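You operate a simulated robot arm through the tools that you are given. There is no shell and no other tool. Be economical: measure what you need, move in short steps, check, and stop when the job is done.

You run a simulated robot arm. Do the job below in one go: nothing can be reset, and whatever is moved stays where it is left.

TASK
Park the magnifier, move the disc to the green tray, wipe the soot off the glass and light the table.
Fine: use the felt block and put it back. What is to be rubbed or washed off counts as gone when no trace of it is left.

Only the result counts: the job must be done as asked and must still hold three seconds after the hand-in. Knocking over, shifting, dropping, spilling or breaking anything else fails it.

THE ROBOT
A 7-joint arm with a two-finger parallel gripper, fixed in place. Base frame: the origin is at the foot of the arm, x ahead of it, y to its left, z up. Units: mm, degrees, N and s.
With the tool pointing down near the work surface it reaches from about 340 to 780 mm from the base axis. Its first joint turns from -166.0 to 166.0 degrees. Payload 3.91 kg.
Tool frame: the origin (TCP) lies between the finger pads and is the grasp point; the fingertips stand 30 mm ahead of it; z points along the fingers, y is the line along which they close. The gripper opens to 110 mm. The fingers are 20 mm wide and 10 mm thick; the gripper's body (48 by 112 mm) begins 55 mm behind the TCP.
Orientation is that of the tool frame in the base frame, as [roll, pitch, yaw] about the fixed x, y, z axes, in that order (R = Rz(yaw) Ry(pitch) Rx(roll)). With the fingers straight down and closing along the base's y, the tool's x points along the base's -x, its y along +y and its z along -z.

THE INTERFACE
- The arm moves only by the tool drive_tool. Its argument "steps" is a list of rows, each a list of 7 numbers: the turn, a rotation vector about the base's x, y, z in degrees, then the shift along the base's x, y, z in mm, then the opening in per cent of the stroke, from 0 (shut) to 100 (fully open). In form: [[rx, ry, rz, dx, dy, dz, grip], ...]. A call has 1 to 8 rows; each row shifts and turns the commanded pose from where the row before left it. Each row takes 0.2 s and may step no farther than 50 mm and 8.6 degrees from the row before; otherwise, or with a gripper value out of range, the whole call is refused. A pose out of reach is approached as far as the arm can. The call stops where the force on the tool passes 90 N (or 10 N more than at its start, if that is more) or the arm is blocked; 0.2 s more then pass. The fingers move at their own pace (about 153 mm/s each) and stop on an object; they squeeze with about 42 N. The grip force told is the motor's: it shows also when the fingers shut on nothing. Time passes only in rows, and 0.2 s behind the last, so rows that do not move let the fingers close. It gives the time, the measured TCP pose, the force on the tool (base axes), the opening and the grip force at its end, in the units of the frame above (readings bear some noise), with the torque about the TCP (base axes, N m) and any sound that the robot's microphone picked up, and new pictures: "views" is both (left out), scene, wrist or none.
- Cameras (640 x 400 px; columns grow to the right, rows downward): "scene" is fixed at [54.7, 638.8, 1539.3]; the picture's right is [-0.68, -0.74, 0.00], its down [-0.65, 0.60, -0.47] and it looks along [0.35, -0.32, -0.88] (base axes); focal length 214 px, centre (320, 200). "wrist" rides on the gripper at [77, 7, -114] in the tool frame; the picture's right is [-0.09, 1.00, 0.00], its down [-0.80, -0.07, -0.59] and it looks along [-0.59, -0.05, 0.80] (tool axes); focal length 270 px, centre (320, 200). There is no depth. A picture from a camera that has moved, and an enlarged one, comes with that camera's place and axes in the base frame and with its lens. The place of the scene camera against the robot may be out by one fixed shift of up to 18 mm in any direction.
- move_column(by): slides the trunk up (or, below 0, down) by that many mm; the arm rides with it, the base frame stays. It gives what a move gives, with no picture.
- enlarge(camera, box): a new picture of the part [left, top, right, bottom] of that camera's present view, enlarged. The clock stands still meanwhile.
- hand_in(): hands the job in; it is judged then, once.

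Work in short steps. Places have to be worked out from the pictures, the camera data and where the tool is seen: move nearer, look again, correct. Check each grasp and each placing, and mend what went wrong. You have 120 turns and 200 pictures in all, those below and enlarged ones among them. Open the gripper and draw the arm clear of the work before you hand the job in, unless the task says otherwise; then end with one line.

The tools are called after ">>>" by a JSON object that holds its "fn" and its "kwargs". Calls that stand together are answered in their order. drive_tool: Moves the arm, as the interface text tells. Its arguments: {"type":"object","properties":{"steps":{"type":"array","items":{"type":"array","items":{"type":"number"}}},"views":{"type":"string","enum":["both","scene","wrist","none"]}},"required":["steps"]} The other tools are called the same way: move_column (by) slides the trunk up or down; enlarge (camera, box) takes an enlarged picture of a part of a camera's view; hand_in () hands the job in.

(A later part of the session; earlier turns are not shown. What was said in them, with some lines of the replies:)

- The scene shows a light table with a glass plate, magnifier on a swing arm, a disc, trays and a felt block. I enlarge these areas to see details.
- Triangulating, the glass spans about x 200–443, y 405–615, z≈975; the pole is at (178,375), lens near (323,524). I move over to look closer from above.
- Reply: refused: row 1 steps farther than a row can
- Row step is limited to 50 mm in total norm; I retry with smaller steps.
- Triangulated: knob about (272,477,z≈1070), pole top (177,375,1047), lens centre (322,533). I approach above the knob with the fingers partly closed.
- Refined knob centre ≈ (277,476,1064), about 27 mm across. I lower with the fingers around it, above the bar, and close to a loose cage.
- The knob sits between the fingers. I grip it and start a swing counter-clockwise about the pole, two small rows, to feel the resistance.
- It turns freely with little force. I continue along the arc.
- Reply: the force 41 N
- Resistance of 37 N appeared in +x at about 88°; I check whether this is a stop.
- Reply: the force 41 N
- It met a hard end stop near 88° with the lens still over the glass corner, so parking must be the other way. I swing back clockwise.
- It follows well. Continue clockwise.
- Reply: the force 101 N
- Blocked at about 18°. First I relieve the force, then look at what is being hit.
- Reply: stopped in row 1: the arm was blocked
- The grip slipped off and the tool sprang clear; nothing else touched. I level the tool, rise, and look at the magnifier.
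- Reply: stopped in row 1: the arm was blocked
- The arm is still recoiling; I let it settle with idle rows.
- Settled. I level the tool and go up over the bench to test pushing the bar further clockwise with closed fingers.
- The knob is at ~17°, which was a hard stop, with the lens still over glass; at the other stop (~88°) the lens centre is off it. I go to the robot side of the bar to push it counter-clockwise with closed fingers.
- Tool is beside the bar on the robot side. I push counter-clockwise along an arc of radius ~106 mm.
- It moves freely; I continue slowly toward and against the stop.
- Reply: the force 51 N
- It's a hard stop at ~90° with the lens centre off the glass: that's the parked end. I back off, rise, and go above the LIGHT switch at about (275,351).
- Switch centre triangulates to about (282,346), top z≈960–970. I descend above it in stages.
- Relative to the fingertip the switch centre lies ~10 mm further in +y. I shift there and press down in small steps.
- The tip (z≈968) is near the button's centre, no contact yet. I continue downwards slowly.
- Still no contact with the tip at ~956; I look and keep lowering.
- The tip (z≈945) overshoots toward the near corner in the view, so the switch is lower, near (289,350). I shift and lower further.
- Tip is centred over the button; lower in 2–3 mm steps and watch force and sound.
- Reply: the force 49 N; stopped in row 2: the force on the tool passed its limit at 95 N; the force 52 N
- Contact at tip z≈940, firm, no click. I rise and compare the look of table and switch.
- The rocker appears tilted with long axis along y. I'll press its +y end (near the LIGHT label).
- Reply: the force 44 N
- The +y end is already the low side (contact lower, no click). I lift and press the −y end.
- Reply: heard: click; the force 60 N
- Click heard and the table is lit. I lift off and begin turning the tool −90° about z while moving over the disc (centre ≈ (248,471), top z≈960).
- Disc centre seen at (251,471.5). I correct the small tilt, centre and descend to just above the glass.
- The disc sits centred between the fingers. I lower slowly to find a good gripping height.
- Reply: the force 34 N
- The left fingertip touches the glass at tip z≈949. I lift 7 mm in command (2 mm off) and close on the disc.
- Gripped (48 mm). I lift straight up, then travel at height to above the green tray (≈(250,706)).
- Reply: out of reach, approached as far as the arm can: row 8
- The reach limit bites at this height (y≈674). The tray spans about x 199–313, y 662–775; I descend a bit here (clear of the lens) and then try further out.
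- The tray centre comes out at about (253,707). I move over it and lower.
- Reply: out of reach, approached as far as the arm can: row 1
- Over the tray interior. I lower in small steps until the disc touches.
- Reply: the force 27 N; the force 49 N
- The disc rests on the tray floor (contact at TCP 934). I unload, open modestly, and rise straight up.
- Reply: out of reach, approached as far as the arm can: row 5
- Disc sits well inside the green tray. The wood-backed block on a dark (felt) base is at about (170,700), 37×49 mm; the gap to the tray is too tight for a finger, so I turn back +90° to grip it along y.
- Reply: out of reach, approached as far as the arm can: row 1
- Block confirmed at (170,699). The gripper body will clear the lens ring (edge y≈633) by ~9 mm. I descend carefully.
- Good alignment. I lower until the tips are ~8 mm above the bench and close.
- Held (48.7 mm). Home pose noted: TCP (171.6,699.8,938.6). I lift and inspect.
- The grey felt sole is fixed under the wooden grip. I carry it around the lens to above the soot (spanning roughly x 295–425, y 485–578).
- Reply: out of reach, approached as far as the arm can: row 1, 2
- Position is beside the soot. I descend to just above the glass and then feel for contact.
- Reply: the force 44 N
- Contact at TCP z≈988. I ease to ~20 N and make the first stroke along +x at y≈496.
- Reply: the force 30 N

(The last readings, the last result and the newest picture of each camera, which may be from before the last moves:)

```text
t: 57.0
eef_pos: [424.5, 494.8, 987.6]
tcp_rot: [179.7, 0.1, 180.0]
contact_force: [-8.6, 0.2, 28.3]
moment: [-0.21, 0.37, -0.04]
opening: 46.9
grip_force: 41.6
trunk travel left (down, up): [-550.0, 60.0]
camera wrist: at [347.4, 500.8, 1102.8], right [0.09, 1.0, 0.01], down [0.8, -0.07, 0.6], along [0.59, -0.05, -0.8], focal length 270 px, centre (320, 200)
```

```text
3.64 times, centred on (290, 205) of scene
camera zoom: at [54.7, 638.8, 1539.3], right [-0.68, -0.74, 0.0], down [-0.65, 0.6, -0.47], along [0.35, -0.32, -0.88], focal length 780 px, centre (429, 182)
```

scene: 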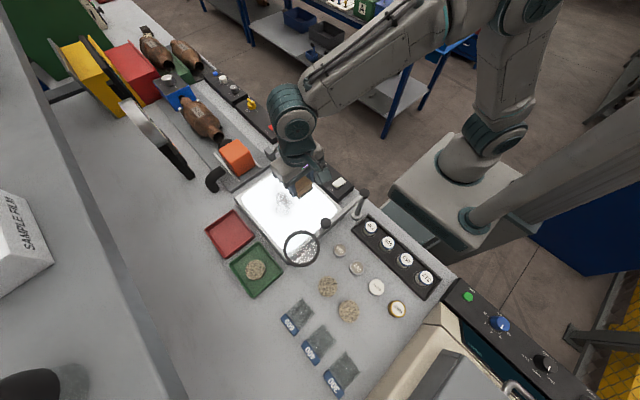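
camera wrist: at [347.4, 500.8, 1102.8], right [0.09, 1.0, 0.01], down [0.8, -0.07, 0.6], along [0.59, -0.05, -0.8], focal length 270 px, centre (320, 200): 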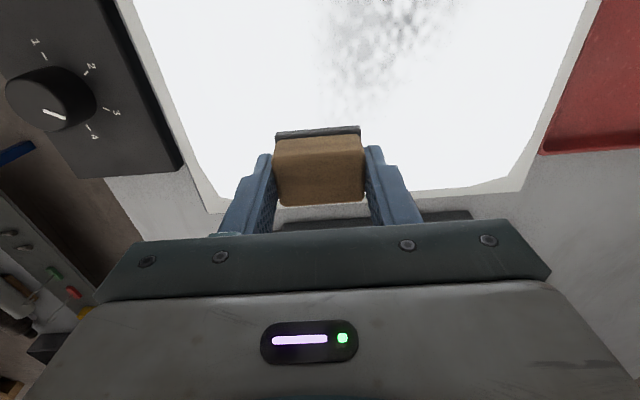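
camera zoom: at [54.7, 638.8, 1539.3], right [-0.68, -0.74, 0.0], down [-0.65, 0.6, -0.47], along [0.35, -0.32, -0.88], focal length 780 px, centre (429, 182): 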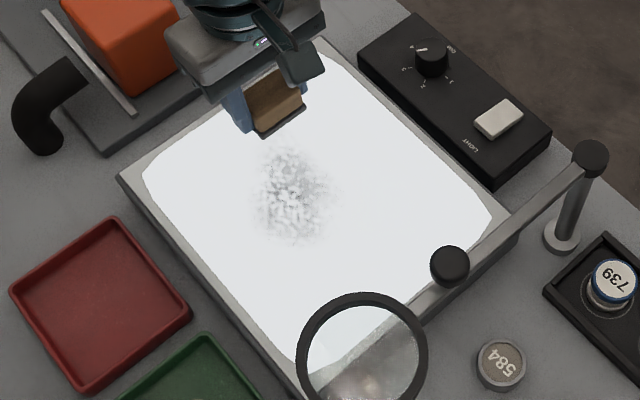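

The felt works: the soot is fading. Next stroke back along −x at y≈518.

>>> {"fn": "drive_tool", "kwargs": {"steps": [[0, 0, 0, 0, 22, 0, 20], [0, 0, 0, -19, 0, 0, 20], [0, 0, 0, -19, 0, 0, 20], [0, 0, 0, -19, 0, 0, 20], [0, 0, 0, -19, 0, 0, 20], [0, 0, 0, -19, 0, 0, 20], [0, 0, 0, -19, 0, 0, 20], [0, 0, 0, -19, 0, 0, 20]], "views": "none"}}

>>> {"fn": "drive_tool", "kwargs": {"steps": [[0, 0, 0, 0, 22, 0, 20], [0, 0, 0, 19, 0, 0, 20], [0, 0, 0, 19, 0, 0, 20], [0, 0, 0, 19, 0, 0, 20], [0, 0, 0, 19, 0, 0, 20], [0, 0, 0, 19, 0, 0, 20], [0, 0, 0, 19, 0, 0, 20], [0, 0, 0, 19, 0, 0, 20]], "views": "none"}}

>>> {"fn": "drive_tool", "kwargs": {"steps": [[0, 0, 0, 0, 22, 0, 20], [0, 0, 0, -19, 0, 0, 20], [0, 0, 0, -19, 0, 0, 20], [0, 0, 0, -19, 0, 0, 20], [0, 0, 0, -19, 0, 0, 20], [0, 0, 0, -19, 0, 0, 20], [0, 0, 0, -19, 0, 0, 20], [0, 0, 0, -19, 0, 0, 20]], "views": "wrist"}}

>>> {"fn": "enlarge", "kwargs": {"camera": "scene", "box": [220, 150, 360, 260]}}

```text
t: 58.8
eef_pos: [292.2, 516.4, 987.3]
tcp_rot: [179.5, 0.0, -179.9]
contact_force: [9.4, 0.0, 37.5]
moment: [-0.57, -0.36, 0.07]
opening: 46.9
grip_force: 41.8
trunk travel left (down, up): [-550.0, 60.0]
```

```text
t: 60.6
eef_pos: [425.2, 536.0, 987.7]
tcp_rot: [179.7, 0.0, 180.0]
contact_force: [-6.4, 1.6, 26.9]
moment: [-0.22, 0.33, -0.04]
opening: 47.0
grip_force: 42.4
trunk travel left (down, up): [-550.0, 60.0]
```

```text
t: 62.4
eef_pos: [290.9, 560.6, 987.3]
tcp_rot: [179.5, 0.1, 180.0]
contact_force: [9.1, -0.1, 34.3]
moment: [-0.47, -0.34, 0.1]
opening: 46.9
grip_force: 41.8
trunk travel left (down, up): [-550.0, 60.0]
camera wrist: at [215.2, 566.5, 1102.9], right [0.09, 1.0, 0.01], down [0.8, -0.07, 0.59], along [0.59, -0.05, -0.8], focal length 270 px, centre (320, 200)
```

wrist: 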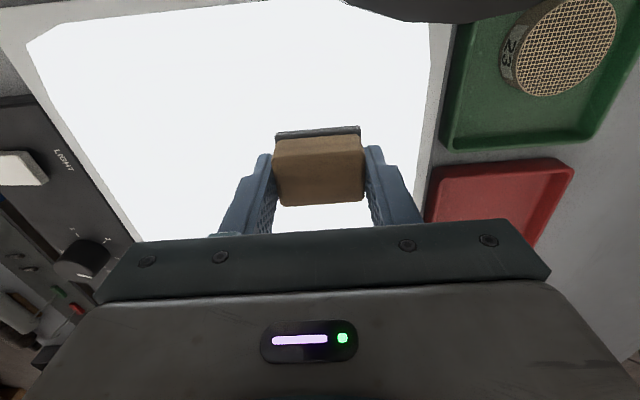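

```text
3.64 times, centred on (290, 205) of scene
camera zoom: at [54.7, 638.8, 1539.3], right [-0.68, -0.74, 0.0], down [-0.65, 0.6, -0.47], along [0.35, -0.32, -0.88], focal length 780 px, centre (429, 182)
```

zoom: 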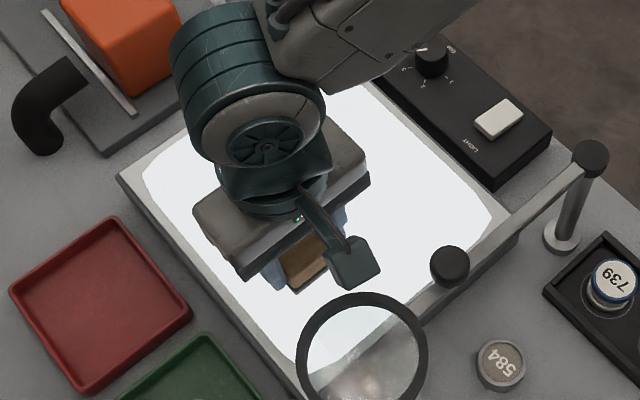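

Looks clean, but the glare may hide traces; I do a second full set of strokes across a slightly larger area.

>>> {"fn": "drive_tool", "kwargs": {"steps": [[0, 0, 0, 0, 15, 0, 20], [0, 0, 0, 20, 0, 0, 20], [0, 0, 0, 20, 0, 0, 20], [0, 0, 0, 20, 0, 0, 20], [0, 0, 0, 20, 0, 0, 20], [0, 0, 0, 20, 0, 0, 20], [0, 0, 0, 20, 0, 0, 20], [0, 0, 0, 18, 0, 0, 20]], "views": "none"}}

>>> {"fn": "drive_tool", "kwargs": {"steps": [[0, 0, 0, 0, -26, 0, 20], [0, 0, 0, -20, 0, 0, 20], [0, 0, 0, -20, 0, 0, 20], [0, 0, 0, -20, 0, 0, 20], [0, 0, 0, -20, 0, 0, 20], [0, 0, 0, -20, 0, 0, 20], [0, 0, 0, -20, 0, 0, 20], [0, 0, 0, -18, 0, 0, 20]], "views": "none"}}

>>> {"fn": "drive_tool", "kwargs": {"steps": [[0, 0, 0, 0, -24, 0, 20], [0, 0, 0, 20, 0, 0, 20], [0, 0, 0, 20, 0, 0, 20], [0, 0, 0, 20, 0, 0, 20], [0, 0, 0, 20, 0, 0, 20], [0, 0, 0, 20, 0, 0, 20], [0, 0, 0, 20, 0, 0, 20], [0, 0, 0, 18, 0, 0, 20]], "views": "none"}}

>>> {"fn": "drive_tool", "kwargs": {"steps": [[0, 0, 0, 0, -24, 0, 20], [0, 0, 0, -20, 0, 0, 20], [0, 0, 0, -20, 0, 0, 20], [0, 0, 0, -20, 0, 0, 20], [0, 0, 0, -20, 0, 0, 20], [0, 0, 0, -20, 0, 0, 20], [0, 0, 0, -20, 0, 0, 20], [0, 0, 0, -18, 0, 0, 20]], "views": "none"}}

>>> {"fn": "drive_tool", "kwargs": {"steps": [[0, 0, 0, 0, -22, 0, 20], [0, 0, 0, 20, 0, 0, 20], [0, 0, 0, 20, 0, 0, 20], [0, 0, 0, 20, 0, 0, 20], [0, 0, 0, 20, 0, 0, 20], [0, 0, 0, 20, 0, 0, 20], [0, 0, 0, 20, 0, 0, 20], [0, 0, 0, 18, 0, 0, 20]], "views": "none"}}

```text
t: 64.2
eef_pos: [429.4, 575.8, 987.1]
tcp_rot: [179.7, 0.1, -179.9]
contact_force: [-6.6, 1.1, 26.8]
moment: [-0.31, 0.31, -0.02]
opening: 47.0
grip_force: 41.2
trunk travel left (down, up): [-550.0, 60.0]
```

```text
t: 66.0
eef_pos: [293.1, 551.1, 987.5]
tcp_rot: [179.6, 0.0, 180.0]
contact_force: [8.6, -0.1, 33.9]
moment: [-0.45, -0.32, 0.07]
opening: 47.0
grip_force: 41.9
trunk travel left (down, up): [-550.0, 60.0]
```

```text
t: 67.8
eef_pos: [429.1, 525.1, 987.3]
tcp_rot: [179.7, 0.1, -179.9]
contact_force: [-7.1, 0.0, 31.3]
moment: [-0.38, 0.38, -0.04]
opening: 47.0
grip_force: 42.1
trunk travel left (down, up): [-550.0, 60.0]
```

```text
t: 69.6
eef_pos: [291.3, 501.8, 986.5]
tcp_rot: [179.5, 0.0, -179.9]
contact_force: [10.3, -0.8, 39.8]
moment: [-0.6, -0.36, 0.15]
opening: 47.0
grip_force: 40.9
trunk travel left (down, up): [-550.0, 60.0]
```

```text
t: 71.4
eef_pos: [427.5, 479.1, 987.5]
tcp_rot: [179.7, 0.1, -179.9]
contact_force: [-8.1, 1.2, 31.8]
moment: [-0.29, 0.33, -0.02]
opening: 46.8
grip_force: 41.7
trunk travel left (down, up): [-550.0, 60.0]
```

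Two full passes are done. I lift off and inspect the glass.

>>> {"fn": "drive_tool", "kwargs": {"steps": [[0, 0, 0, 0, 0, 30, 20], [0, 0, 0, -20, -20, 40, 20], [0, 0, 0, -40, -20, 20, 20], [0, 0, 0, -45, 0, 0, 20], [0, 0, 0, -45, 0, 0, 20], [0, 0, 0, -45, 0, 0, 20]], "views": "both"}}

>>> {"fn": "enlarge", "kwargs": {"camera": "scene", "box": [230, 155, 350, 255]}}

>>> {"fn": "enlarge", "kwargs": {"camera": "wrist", "box": [220, 0, 500, 220]}}

```text
t: 72.8
eef_pos: [233.7, 440.1, 1075.1]
tcp_rot: [179.9, -0.1, -179.8]
contact_force: [0.4, 0.2, 0.3]
moment: [0.01, 0.01, 0.02]
opening: 47.1
grip_force: 41.8
trunk travel left (down, up): [-550.0, 60.0]
camera wrist: at [157.0, 447.8, 1190.7], right [0.09, 1.0, 0.0], down [0.8, -0.07, 0.59], along [0.59, -0.05, -0.8], focal length 270 px, centre (320, 200)
```

scene: 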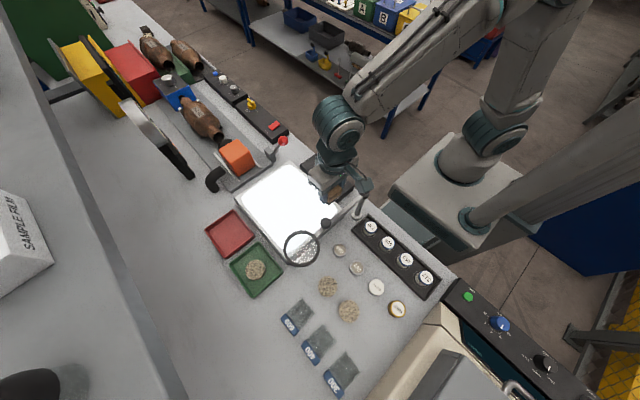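
wrist: 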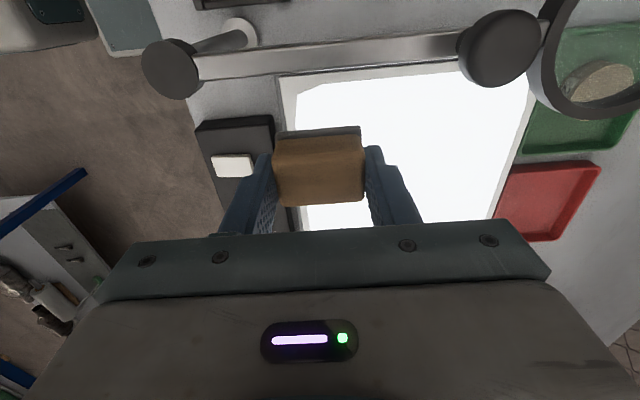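

```text
4.00 times, centred on (290, 205) of scene
camera zoom: at [54.7, 638.8, 1539.3], right [-0.68, -0.74, 0.0], down [-0.65, 0.6, -0.47], along [0.35, -0.32, -0.88], focal length 858 px, centre (440, 180)
```

zoom: 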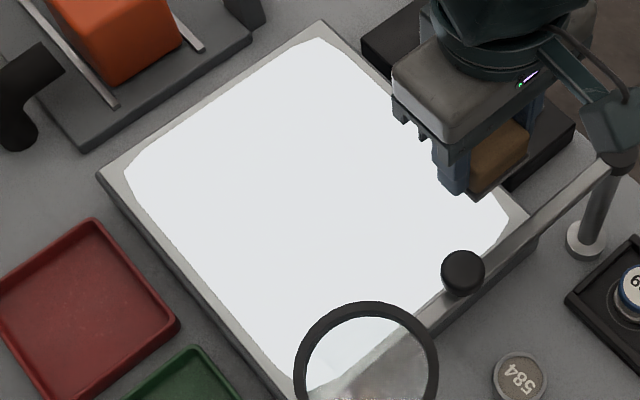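

```text
1.82 times, centred on (360, 110) of wrist
camera zoom: at [157.0, 447.8, 1190.7], right [0.09, 1.0, 0.0], down [0.8, -0.07, 0.59], along [0.59, -0.05, -0.8], focal length 491 px, centre (247, 364)
```

zoom: 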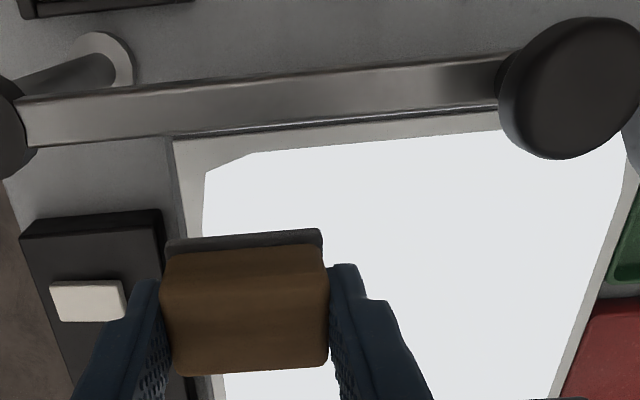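

The glass looks clean, but it's bright; one more wiping pass for safety, then the block goes home.

>>> {"fn": "drive_tool", "kwargs": {"steps": [[0, 0, 0, 30, 25, -20, 20], [0, 0, 0, 30, 25, -30, 20], [0, 0, 0, 0, 0, -32, 20], [0, 0, 0, 0, 0, -6, 20], [0, 0, 0, 0, 0, -2, 20]], "views": "none"}}

>>> {"fn": "drive_tool", "kwargs": {"steps": [[0, 0, 0, 20, 0, 0, 20], [0, 0, 0, 20, 0, 0, 20], [0, 0, 0, 20, 0, 0, 20], [0, 0, 0, 20, 0, 0, 20], [0, 0, 0, 20, 0, 0, 20], [0, 0, 0, 20, 0, 0, 20], [0, 0, 0, 15, 0, 0, 20], [0, 0, 0, 0, 30, 0, 20]], "views": "none"}}

>>> {"fn": "drive_tool", "kwargs": {"steps": [[0, 0, 0, -20, 0, 0, 20], [0, 0, 0, -20, 0, 0, 20], [0, 0, 0, -20, 0, 0, 20], [0, 0, 0, -20, 0, 0, 20], [0, 0, 0, -20, 0, 0, 20], [0, 0, 0, -20, 0, 0, 20], [0, 0, 0, -15, 0, 0, 20], [0, 0, 0, 0, 30, 0, 20]], "views": "none"}}

>>> {"fn": "drive_tool", "kwargs": {"steps": [[0, 0, 0, 20, 0, 0, 20], [0, 0, 0, 20, 0, 0, 20], [0, 0, 0, 20, 0, 0, 20], [0, 0, 0, 20, 0, 0, 20], [0, 0, 0, 20, 0, 0, 20], [0, 0, 0, 20, 0, 0, 20], [0, 0, 0, 15, 0, 0, 20], [0, 0, 0, 0, 30, 0, 20]], "views": "none"}}

>>> {"fn": "drive_tool", "kwargs": {"steps": [[0, 0, 0, -20, 0, 0, 20], [0, 0, 0, -20, 0, 0, 20], [0, 0, 0, -20, 0, 0, 20], [0, 0, 0, -20, 0, 0, 20], [0, 0, 0, -20, 0, 0, 20], [0, 0, 0, -20, 0, 0, 20], [0, 0, 0, -15, 0, 0, 20]], "views": "none"}}

```text
t: 74.0
eef_pos: [296.2, 492.4, 987.7]
tcp_rot: [179.5, 0.1, -179.9]
contact_force: [1.9, 2.4, 24.8]
moment: [-0.48, -0.06, 0.05]
opening: 47.2
grip_force: 42.1
trunk travel left (down, up): [-550.0, 60.0]
```

```text
t: 75.8
eef_pos: [432.7, 518.6, 987.2]
tcp_rot: [179.7, 0.3, 179.9]
contact_force: [8.5, -5.6, 25.3]
moment: [-0.49, -0.17, 0.09]
opening: 46.9
grip_force: 42.0
trunk travel left (down, up): [-550.0, 60.0]
```

```text
t: 77.6
eef_pos: [292.0, 550.1, 987.6]
tcp_rot: [179.6, -0.1, -179.9]
contact_force: [-0.3, -2.8, 30.3]
moment: [-0.59, -0.14, -0.04]
opening: 46.9
grip_force: 42.2
trunk travel left (down, up): [-550.0, 60.0]
```

```text
t: 79.4
eef_pos: [433.3, 579.9, 987.2]
tcp_rot: [179.7, 0.3, 179.9]
contact_force: [9.5, -1.8, 23.1]
moment: [-0.39, -0.17, 0.16]
opening: 47.1
grip_force: 42.2
trunk travel left (down, up): [-550.0, 60.0]
```

```text
t: 81.0
eef_pos: [294.8, 580.4, 988.5]
tcp_rot: [179.6, 0.0, -179.9]
contact_force: [7.7, 0.8, 33.1]
moment: [-0.47, -0.36, 0.08]
opening: 47.1
grip_force: 41.8
trunk travel left (down, up): [-550.0, 60.0]
```

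Final pass done. I lift and carry the block back around the lens to above its home (171.6, 699.8).

>>> {"fn": "drive_tool", "kwargs": {"steps": [[0, 0, 0, 0, 0, 40, 20], [0, 0, 0, 0, 0, 45, 20], [0, 0, 0, 0, 5, 15, 20], [0, 0, 0, -20, 40, 0, 20], [0, 0, 0, -20, 40, 0, 20], [0, 0, 0, -40, 20, 0, 20], [0, 0, 0, -43, 12, 0, 20]], "views": "both"}}

>>> {"fn": "enlarge", "kwargs": {"camera": "scene", "box": [230, 155, 350, 255]}}

```text
t: 82.6
eef_pos: [171.5, 700.0, 1083.5]
tcp_rot: [179.9, 0.0, -179.9]
contact_force: [-0.7, -0.1, 0.0]
moment: [-0.01, -0.01, 0.0]
opening: 47.0
grip_force: 41.9
trunk travel left (down, up): [-550.0, 60.0]
camera wrist: at [94.6, 706.3, 1200.0], right [0.09, 1.0, 0.0], down [0.8, -0.07, 0.59], along [0.59, -0.05, -0.81], focal length 270 px, centre (320, 200)
```

scene: 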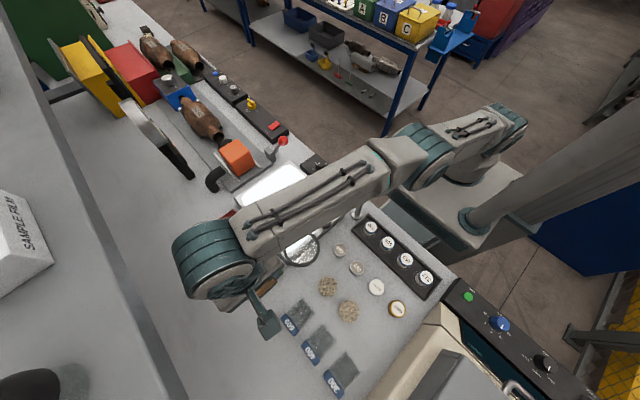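
wrist: 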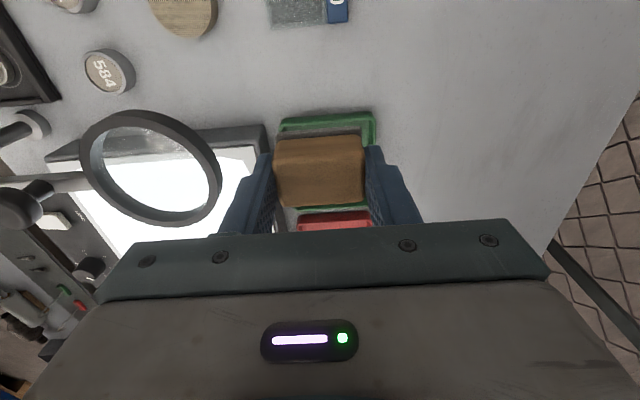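

```text
4.00 times, centred on (290, 205) of scene
camera zoom: at [54.7, 638.8, 1539.3], right [-0.68, -0.74, 0.0], down [-0.65, 0.6, -0.47], along [0.35, -0.32, -0.88], focal length 858 px, centre (440, 180)
```

zoom: 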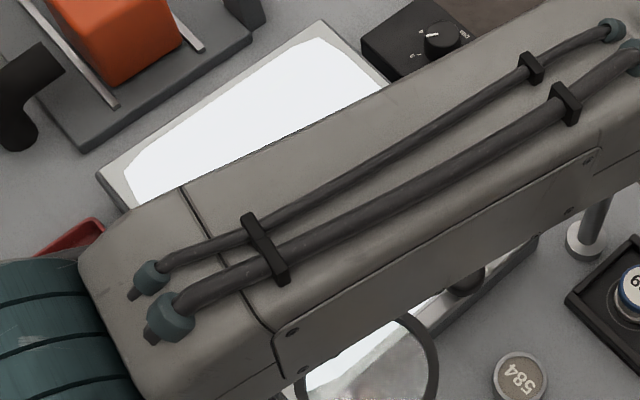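

Directly above home. I lower: fast to 945, then gently to contact.

>>> {"fn": "drive_tool", "kwargs": {"steps": [[0, 0, 0, 0, 0, -45, 20], [0, 0, 0, 0, 0, -45, 20], [0, 0, 0, 0, 0, -38, 20], [0, 0, 0, 0, 0, -8, 20]], "views": "wrist"}}

>>> {"fn": "drive_tool", "kwargs": {"steps": [[0, 0, 0, 0, 0, -3, 20], [0, 0, 0, 0, 0, -3, 20]], "views": "none"}}

```text
t: 83.6
eef_pos: [174.0, 698.6, 947.2]
tcp_rot: [179.8, 0.0, -180.0]
contact_force: [0.0, -0.5, 0.0]
moment: [-0.01, 0.04, 0.01]
opening: 46.8
grip_force: 41.9
trunk travel left (down, up): [-550.0, 60.0]
camera wrist: at [96.5, 705.6, 1062.8], right [0.09, 1.0, 0.0], down [0.8, -0.07, 0.59], along [0.59, -0.05, -0.81], focal length 270 px, centre (320, 200)
```

wrist: 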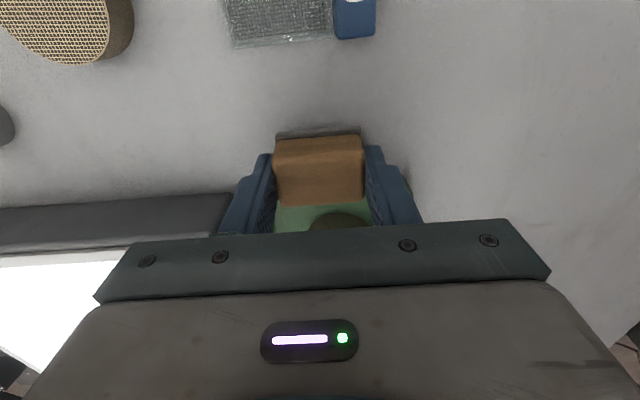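

```text
t: 84.2
eef_pos: [172.9, 697.8, 942.0]
tcp_rot: [179.9, -0.1, -180.0]
contact_force: [0.3, 0.0, -0.5]
moment: [-0.03, 0.0, -0.03]
opening: 47.1
grip_force: 42.3
trunk travel left (down, up): [-550.0, 60.0]
```

>>> {"fn": "drive_tool", "kwargs": {"steps": [[0, 0, 0, -2, 1.5, -2, 20], [0, 0, 0, 0, 0, -2, 20], [0, 0, 0, 0, 0, -1, 20]], "views": "none"}}

>>> {"fn": "drive_tool", "kwargs": {"steps": [[0, 0, 0, 0, 0, -1.5, 20], [0, 0, 0, 0, 0, 0, 20]], "views": "wrist"}}

```text
t: 85.0
eef_pos: [170.2, 699.4, 938.1]
tcp_rot: [179.7, -0.1, -179.9]
contact_force: [0.7, 0.9, 1.3]
moment: [-0.05, -0.06, -0.01]
opening: 46.9
grip_force: 42.0
trunk travel left (down, up): [-550.0, 60.0]
```

```text
t: 85.6
eef_pos: [170.4, 699.3, 937.4]
tcp_rot: [179.8, -0.1, -180.0]
contact_force: [0.4, 1.6, 10.2]
moment: [-0.23, -0.06, -0.02]
opening: 46.8
grip_force: 41.9
trunk travel left (down, up): [-550.0, 60.0]
camera wrist: at [93.7, 705.4, 1053.4], right [0.09, 1.0, 0.01], down [0.8, -0.07, 0.59], along [0.59, -0.05, -0.81], focal length 270 px, centre (320, 200)
```

wrist: 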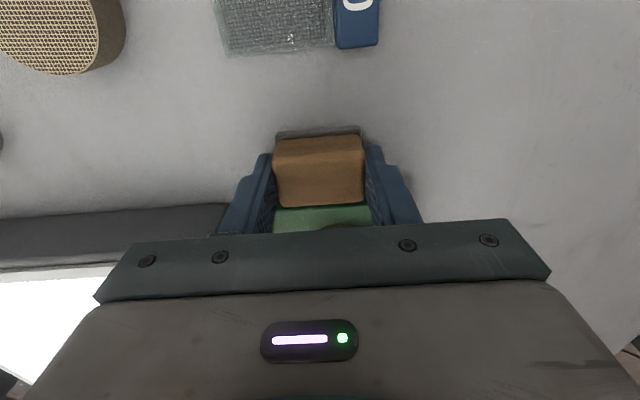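

The block is on the bench at its home pose. I release, rise straight up and look.

>>> {"fn": "drive_tool", "kwargs": {"steps": [[0, 0, 0, 0, 0, 1, 65], [0, 0, 0, 0, 0, 0, 70], [0, 0, 0, 0, 0, 30, 70], [0, 0, 0, 0, 0, 45, 70], [0, 0, 0, 0, -2, 45, 70], [0, 0, 0, 0, -5, 35, 70]], "views": "wrist"}}

>>> {"fn": "drive_tool", "kwargs": {"steps": [[0, 0, 0, 20, -10, 30, 70], [0, 0, 0, 30, -35, 0, 70], [0, 0, 0, 25, -40, 0, 70], [0, 0, 0, 10, -45, 0, 70], [0, 0, 0, 10, -45, 0, 70], [0, 0, 0, 0, -48, 0, 70], [0, 0, 0, 0, -48, 0, 70], [0, 0, 0, 0, -48, 0, 70]], "views": "both"}}

>>> {"fn": "enlarge", "kwargs": {"camera": "scene", "box": [200, 150, 380, 310]}}

```text
t: 87.0
eef_pos: [171.9, 691.4, 1094.3]
tcp_rot: [179.9, 0.0, -179.9]
contact_force: [0.1, 0.6, 0.9]
moment: [-0.01, -0.01, -0.02]
opening: 76.9
grip_force: 0.0
trunk travel left (down, up): [-550.0, 60.0]
camera wrist: at [93.6, 698.5, 1209.0], right [0.09, 1.0, 0.0], down [0.8, -0.07, 0.59], along [0.59, -0.05, -0.81], focal length 270 px, centre (320, 200)
```

wrist: 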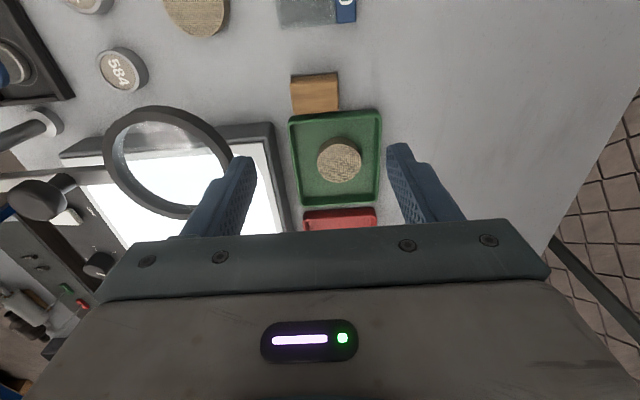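

```text
t: 88.8
eef_pos: [263.3, 372.3, 1122.5]
tcp_rot: [179.8, -0.1, -179.9]
contact_force: [-0.6, 0.6, 0.0]
moment: [0.03, 0.01, 0.01]
opening: 77.2
grip_force: 0.1
trunk travel left (down, up): [-550.0, 60.0]
camera wrist: at [187.5, 378.6, 1238.7], right [0.09, 1.0, 0.0], down [0.8, -0.07, 0.59], along [0.59, -0.05, -0.81], focal length 270 px, centre (320, 200)
```

scene: 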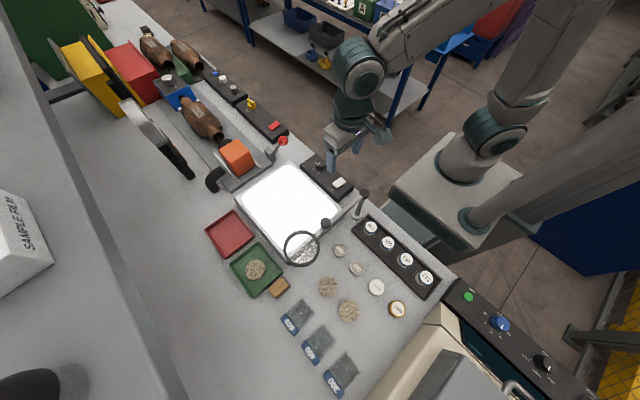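
wrist: 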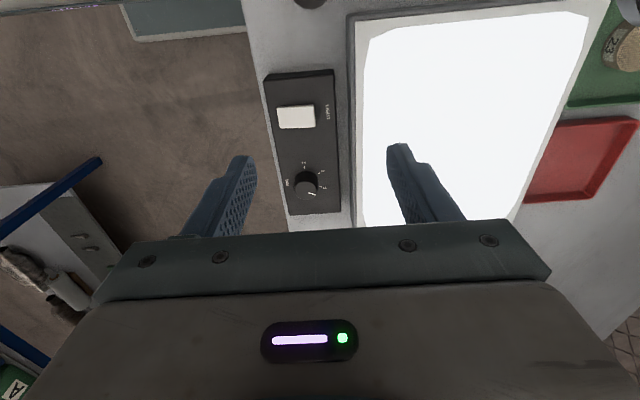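

```text
2.50 times, centred on (290, 230) of scene
camera zoom: at [54.7, 638.8, 1539.3], right [-0.68, -0.74, 0.0], down [-0.65, 0.6, -0.47], along [0.35, -0.32, -0.88], focal length 536 px, centre (395, 125)
```

zoom: 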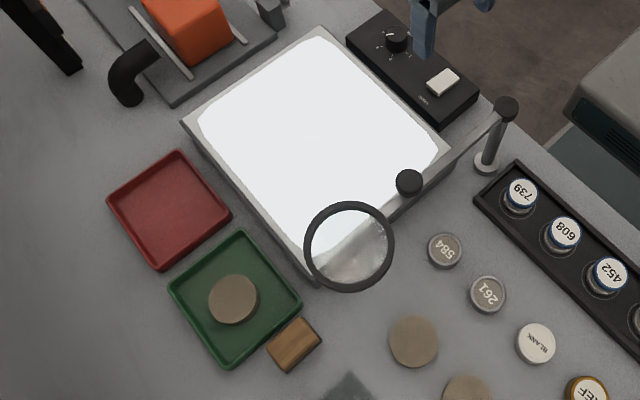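

Let me compare the block's place with the first picture using the same crop.

>>> {"fn": "enlarge", "kwargs": {"camera": "scene", "box": [240, 240, 400, 340]}}

>>> {"fn": "enlarge", "kwargs": {"camera": "scene", "box": [200, 200, 460, 362]}}

```text
4.00 times, centred on (320, 290) of scene
camera zoom: at [54.7, 638.8, 1539.3], right [-0.68, -0.74, 0.0], down [-0.65, 0.6, -0.47], along [0.35, -0.32, -0.88], focal length 858 px, centre (320, -160)
```

zoom: 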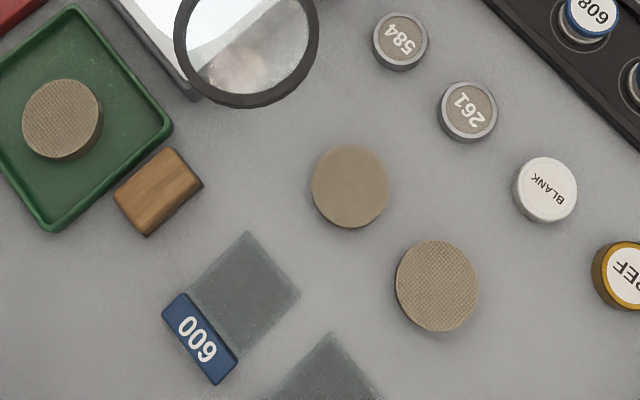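

```text
2.46 times, centred on (330, 281) of scene
camera zoom: at [54.7, 638.8, 1539.3], right [-0.68, -0.74, 0.0], down [-0.65, 0.6, -0.47], along [0.35, -0.32, -0.88], focal length 528 px, centre (295, 1)
```

zoom: 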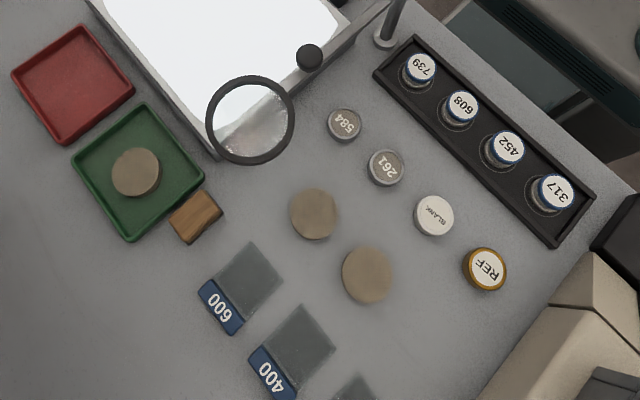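

The block ended ~12 mm too far toward −y (y≈687 instead of 699.5), so it shifted on release. I go back and re-centre it by closing the gripper around it at the home pose.

>>> {"fn": "drive_tool", "kwargs": {"steps": [[0, 0, 0, 0, 48, 0, 80], [0, 0, 0, 0, 48, 0, 80], [0, 0, 0, 0, 48, 0, 80], [0, 0, 0, -10, 45, 0, 80], [0, 0, 0, -10, 45, 0, 80], [0, 0, 0, -25, 40, 0, 80], [0, 0, 0, -30, 35, 0, 80], [0, 0, 0, -17, 15, -30, 80]], "views": "wrist"}}

```text
t: 90.6
eef_pos: [173.0, 698.1, 1091.3]
tcp_rot: [179.9, 0.0, 180.0]
contact_force: [0.3, -0.1, -0.7]
moment: [0.03, 0.04, -0.01]
opening: 88.0
grip_force: 0.0
trunk travel left (down, up): [-550.0, 60.0]
camera wrist: at [96.1, 704.6, 1207.3], right [0.09, 1.0, 0.0], down [0.8, -0.07, 0.59], along [0.59, -0.05, -0.8], focal length 270 px, centre (320, 200)
```

wrist: 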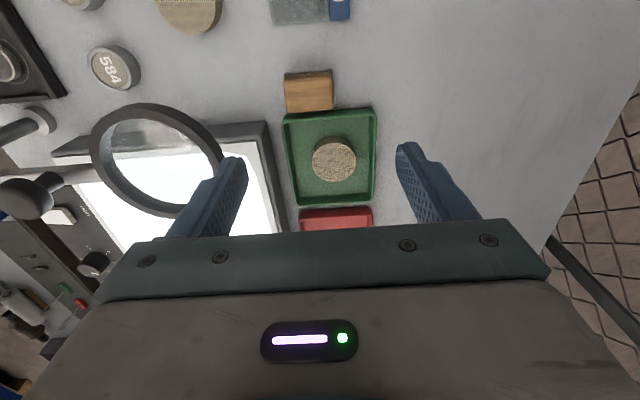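

Block confirmed at y≈686.5. I descend at y≈700 with wide fingers straddling it.

>>> {"fn": "drive_tool", "kwargs": {"steps": [[0, 0, 0, -1.5, 2, -40, 80], [0, 0, 0, 0, 0, -45, 80], [0, 0, 0, 0, 0, -40, 80], [0, 0, 0, 0, 0, 0, 80]], "views": "wrist"}}

```text
t: 91.6
eef_pos: [173.2, 700.4, 967.8]
tcp_rot: [180.0, -0.1, -180.0]
contact_force: [0.2, 0.1, 0.5]
moment: [0.01, -0.02, 0.0]
opening: 88.2
grip_force: 0.1
trunk travel left (down, up): [-550.0, 60.0]
camera wrist: at [95.3, 706.7, 1082.8], right [0.09, 1.0, 0.0], down [0.8, -0.07, 0.59], along [0.59, -0.05, -0.81], focal length 270 px, centre (320, 200)
```

wrist: 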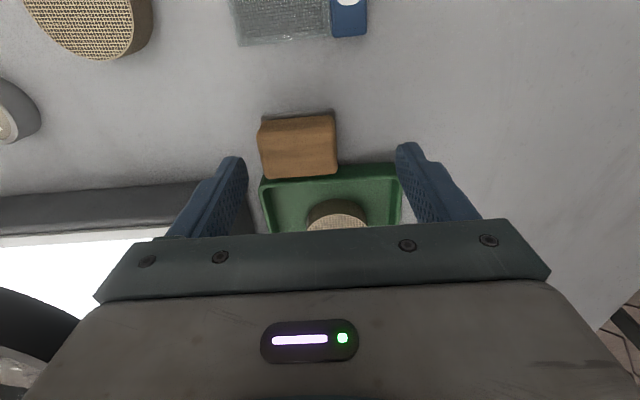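

The fingers straddle the block. I lower to z≈939 and close to centre it.

>>> {"fn": "drive_tool", "kwargs": {"steps": [[0, 0, 0, -1, 0, -15, 80], [0, 0, 0, 0, 0, -12, 80], [0, 0, 0, 0, 0, 0, 65], [0, 0, 0, 0, 0, 0, 55], [0, 0, 0, 0, 0, 0, 48], [0, 0, 0, 0, 0, 0, 40], [0, 0, 0, 0, 0, 0, 40]], "views": "wrist"}}

```text
t: 93.2
eef_pos: [170.9, 699.9, 940.7]
tcp_rot: [179.8, -0.1, -179.8]
contact_force: [-0.1, 0.8, -0.2]
moment: [0.01, -0.01, 0.0]
opening: 46.8
grip_force: 42.4
trunk travel left (down, up): [-550.0, 60.0]
camera wrist: at [93.8, 706.0, 1055.5], right [0.09, 1.0, 0.0], down [0.8, -0.07, 0.59], along [0.59, -0.05, -0.81], focal length 270 px, centre (320, 200)
```

wrist: 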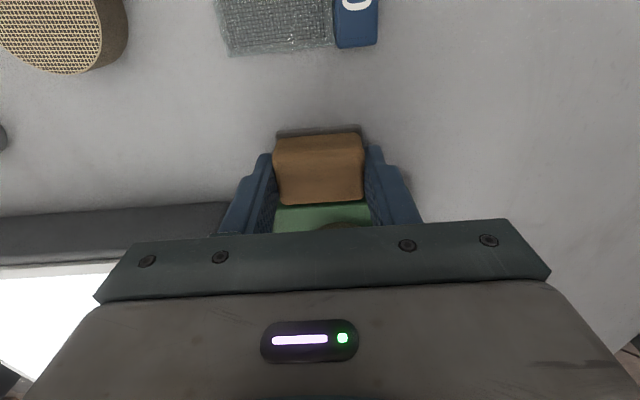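

Centred again. Now I open gradually and check before lifting.

>>> {"fn": "drive_tool", "kwargs": {"steps": [[0, 0, 0, 0, 0, 0, 44], [0, 0, 0, 0, 0, 0, 48], [0, 0, 0, 0, 0, 0, 54], [0, 0, 0, 0, 0, 0, 62], [0, 0, 0, 0, 0, 0, 70], [0, 0, 0, 0, 0, 0, 70]], "views": "wrist"}}

```text
t: 94.6
eef_pos: [170.8, 700.0, 938.8]
tcp_rot: [179.9, -0.1, -180.0]
contact_force: [-0.5, 0.5, 0.5]
moment: [-0.02, -0.02, -0.01]
opening: 77.2
grip_force: 0.0
trunk travel left (down, up): [-550.0, 60.0]
camera wrist: at [93.8, 706.0, 1055.6], right [0.09, 1.0, 0.0], down [0.8, -0.07, 0.59], along [0.59, -0.05, -0.81], focal length 270 px, centre (320, 200)
```

wrist: 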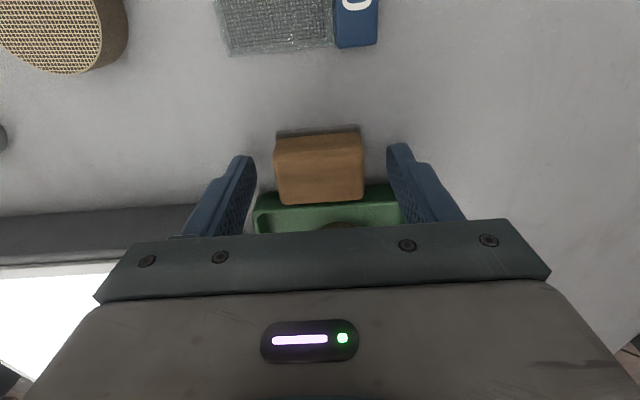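

The block stays centred. I lift straight up slowly, then withdraw.

>>> {"fn": "drive_tool", "kwargs": {"steps": [[0, 0, 0, 0, 0, 15, 70], [0, 0, 0, 0, 0, 20, 70], [0, 0, 0, 0, 0, 30, 70], [0, 0, 0, 0, 0, 40, 70], [0, 0, 0, 0, -3, 45, 70]], "views": "none"}}

>>> {"fn": "drive_tool", "kwargs": {"steps": [[0, 0, 0, 20, -10, 30, 70], [0, 0, 0, 30, -35, 0, 70], [0, 0, 0, 25, -40, 0, 70], [0, 0, 0, 10, -45, 0, 70], [0, 0, 0, 10, -45, 0, 70], [0, 0, 0, 0, -48, 10, 70], [0, 0, 0, 0, -48, 10, 70], [0, 0, 0, 0, -48, 10, 70]], "views": "none"}}

>>> {"fn": "enlarge", "kwargs": {"camera": "scene", "box": [240, 240, 400, 340]}}

```text
t: 95.8
eef_pos: [170.1, 697.0, 1090.3]
tcp_rot: [179.8, 0.0, -179.9]
contact_force: [0.3, -0.2, 0.2]
moment: [0.02, -0.01, -0.02]
opening: 77.0
grip_force: 0.0
trunk travel left (down, up): [-550.0, 60.0]
```

```text
t: 97.6
eef_pos: [264.6, 375.1, 1150.7]
tcp_rot: [179.8, -0.1, -179.9]
contact_force: [-0.4, -0.2, 0.1]
moment: [-0.01, 0.01, 0.04]
opening: 76.9
grip_force: 0.0
trunk travel left (down, up): [-550.0, 60.0]
```

```text
4.00 times, centred on (320, 290) of scene
camera zoom: at [54.7, 638.8, 1539.3], right [-0.68, -0.74, 0.0], down [-0.65, 0.6, -0.47], along [0.35, -0.32, -0.88], focal length 858 px, centre (320, -160)
```

zoom: 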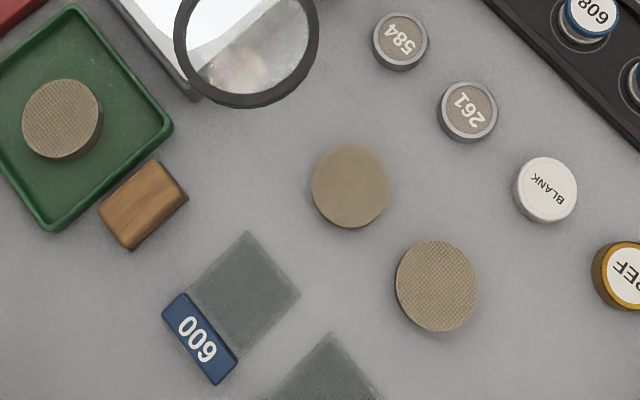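

The block matches its original place. As a last check I nudge the magnifier bar once more to its parking stop, gently and with slow retreat, since it may have rebounded slightly.

>>> {"fn": "drive_tool", "kwargs": {"steps": [[0, 0, 0, -10, 35, 0, 0], [0, 0, 0, -10, 35, 0, 0], [0, 0, 0, -18, 33, 0, 0], [0, 0, 0, 0, 0, -45, 0], [0, 0, 0, 0, 0, -40, 0], [0, 0, 0, -10, 0, 0, 0], [0, 0, 0, -8, 0, 0, 0]], "views": "none"}}

>>> {"fn": "drive_tool", "kwargs": {"steps": [[0, 0, 0, -3, 0, 0, 0], [0, 0, 0, -3, 0, 0, 0]], "views": "none"}}

```text
t: 99.2
eef_pos: [210.6, 480.8, 1064.4]
tcp_rot: [179.7, -0.1, 180.0]
contact_force: [-0.1, 0.2, 0.5]
moment: [0.0, 0.05, -0.03]
opening: 0.0
grip_force: 37.5
trunk travel left (down, up): [-550.0, 60.0]
```

```text
t: 99.8
eef_pos: [203.2, 480.8, 1065.0]
tcp_rot: [179.8, -0.2, -179.9]
contact_force: [0.5, 0.4, -0.1]
moment: [-0.05, 0.03, -0.01]
opening: 0.0
grip_force: 37.4
trunk travel left (down, up): [-550.0, 60.0]
```

>>> {"fn": "drive_tool", "kwargs": {"steps": [[0, 0, 0, -3, 0, 0, 0], [0, 0, 0, -3, 0, 0, 0], [0, 0, 0, -2, 0, 0, 0], [0, 0, 0, -2, 0, 0, 0]], "views": "none"}}

>>> {"fn": "drive_tool", "kwargs": {"steps": [[0, 0, 0, -1, 0, 0, 0], [0, 0, 0, -1, 0, 0, 0]], "views": "none"}}

```text
t: 100.8
eef_pos: [195.2, 481.4, 1065.3]
tcp_rot: [179.8, -0.1, 180.0]
contact_force: [2.2, -0.6, 0.2]
moment: [0.0, -0.03, -0.04]
opening: 0.2
grip_force: 37.7
trunk travel left (down, up): [-550.0, 60.0]
```

```text
t: 101.4
eef_pos: [193.7, 480.2, 1064.9]
tcp_rot: [179.8, 0.0, 180.0]
contact_force: [10.1, 2.6, 1.1]
moment: [0.11, -0.26, -0.01]
opening: 0.0
grip_force: 37.8
trunk travel left (down, up): [-550.0, 60.0]
```

At the stop (10 N at x≈193.7). I retreat slowly, rise, move away with the gripper open, and take a last look.

>>> {"fn": "drive_tool", "kwargs": {"steps": [[0, 0, 0, 2, 0, 0, 0], [0, 0, 0, 3, 0, 0, 0], [0, 0, 0, 15, -5, 0, 0], [0, 0, 0, 15, -5, 40, 0], [0, 0, 0, 15, -20, 40, 50], [0, 0, 0, 15, -40, 20, 100], [0, 0, 0, 15, -45, 0, 100], [0, 0, 0, 0, -48, 0, 100]], "views": "none"}}

>>> {"fn": "drive_tool", "kwargs": {"steps": [[0, 0, 0, 0, -48, 0, 100], [0, 0, 0, 0, -40, 10, 100], [0, 0, 0, 0, 0, 0, 100]], "views": "both"}}

>>> {"fn": "enlarge", "kwargs": {"camera": "scene", "box": [200, 140, 400, 300]}}

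```text
t: 103.2
eef_pos: [270.6, 315.2, 1167.4]
tcp_rot: [179.9, -0.1, -179.8]
contact_force: [0.5, 0.0, 0.7]
moment: [0.0, -0.05, -0.01]
opening: 109.8
grip_force: 0.0
trunk travel left (down, up): [-550.0, 60.0]
```

```text
t: 104.0
eef_pos: [272.3, 230.1, 1176.6]
tcp_rot: [179.8, -0.1, -179.9]
contact_force: [-0.5, 0.2, -0.1]
moment: [-0.02, 0.0, -0.02]
opening: 109.9
grip_force: 0.1
trunk travel left (down, up): [-550.0, 60.0]
camera wrist: at [195.7, 236.2, 1292.3], right [0.09, 1.0, 0.0], down [0.8, -0.07, 0.59], along [0.59, -0.05, -0.81], focal length 270 px, centre (320, 200)
```

scene: 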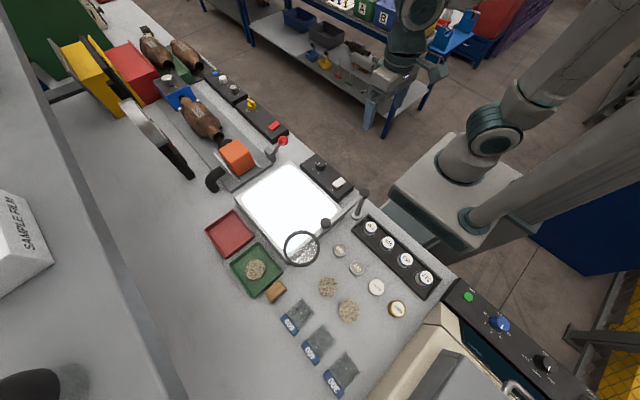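
wrist: 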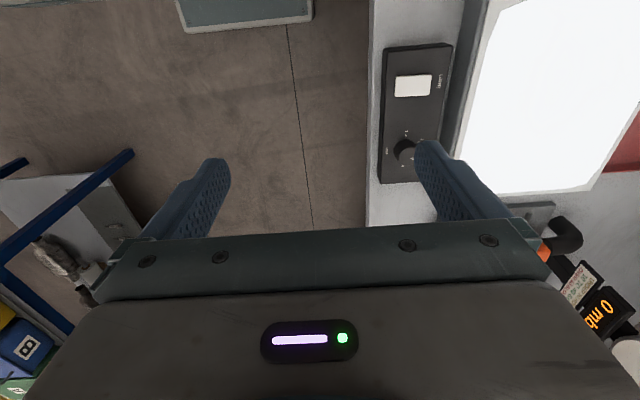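

```text
2.50 times, centred on (300, 220) of scene
camera zoom: at [54.7, 638.8, 1539.3], right [-0.68, -0.74, 0.0], down [-0.65, 0.6, -0.47], along [0.35, -0.32, -0.88], focal length 536 px, centre (370, 150)
```

zoom: 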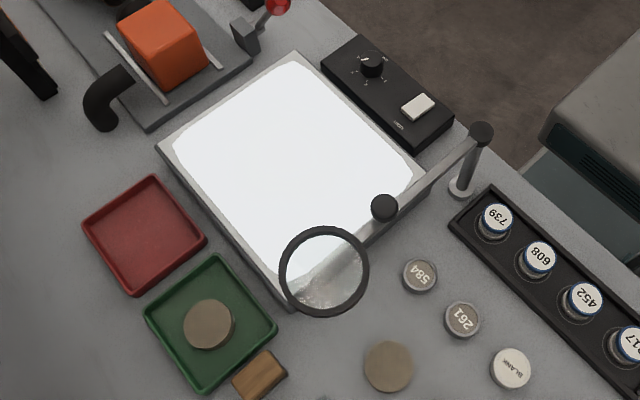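

Everything is in place: the magnifier is at its parking stop, the disc is in the green tray, the glass looks clean and lit, and the felt block is home. The arm is clear with the gripper open, so I hand the job in.

>>> {"fn": "hand_in", "kwargs": {}}

```text
The job is handed in.
```

I handed the job in with all four parts done, but the magnifier's lens ring still overhangs the glass edge by about 15 mm at its end stop, the farthest it would swing off the glass. The disc is in the green tray, the table is lit, the felt block is back where it was, and the glass shows no soot, though the glare could hide a faint trace.
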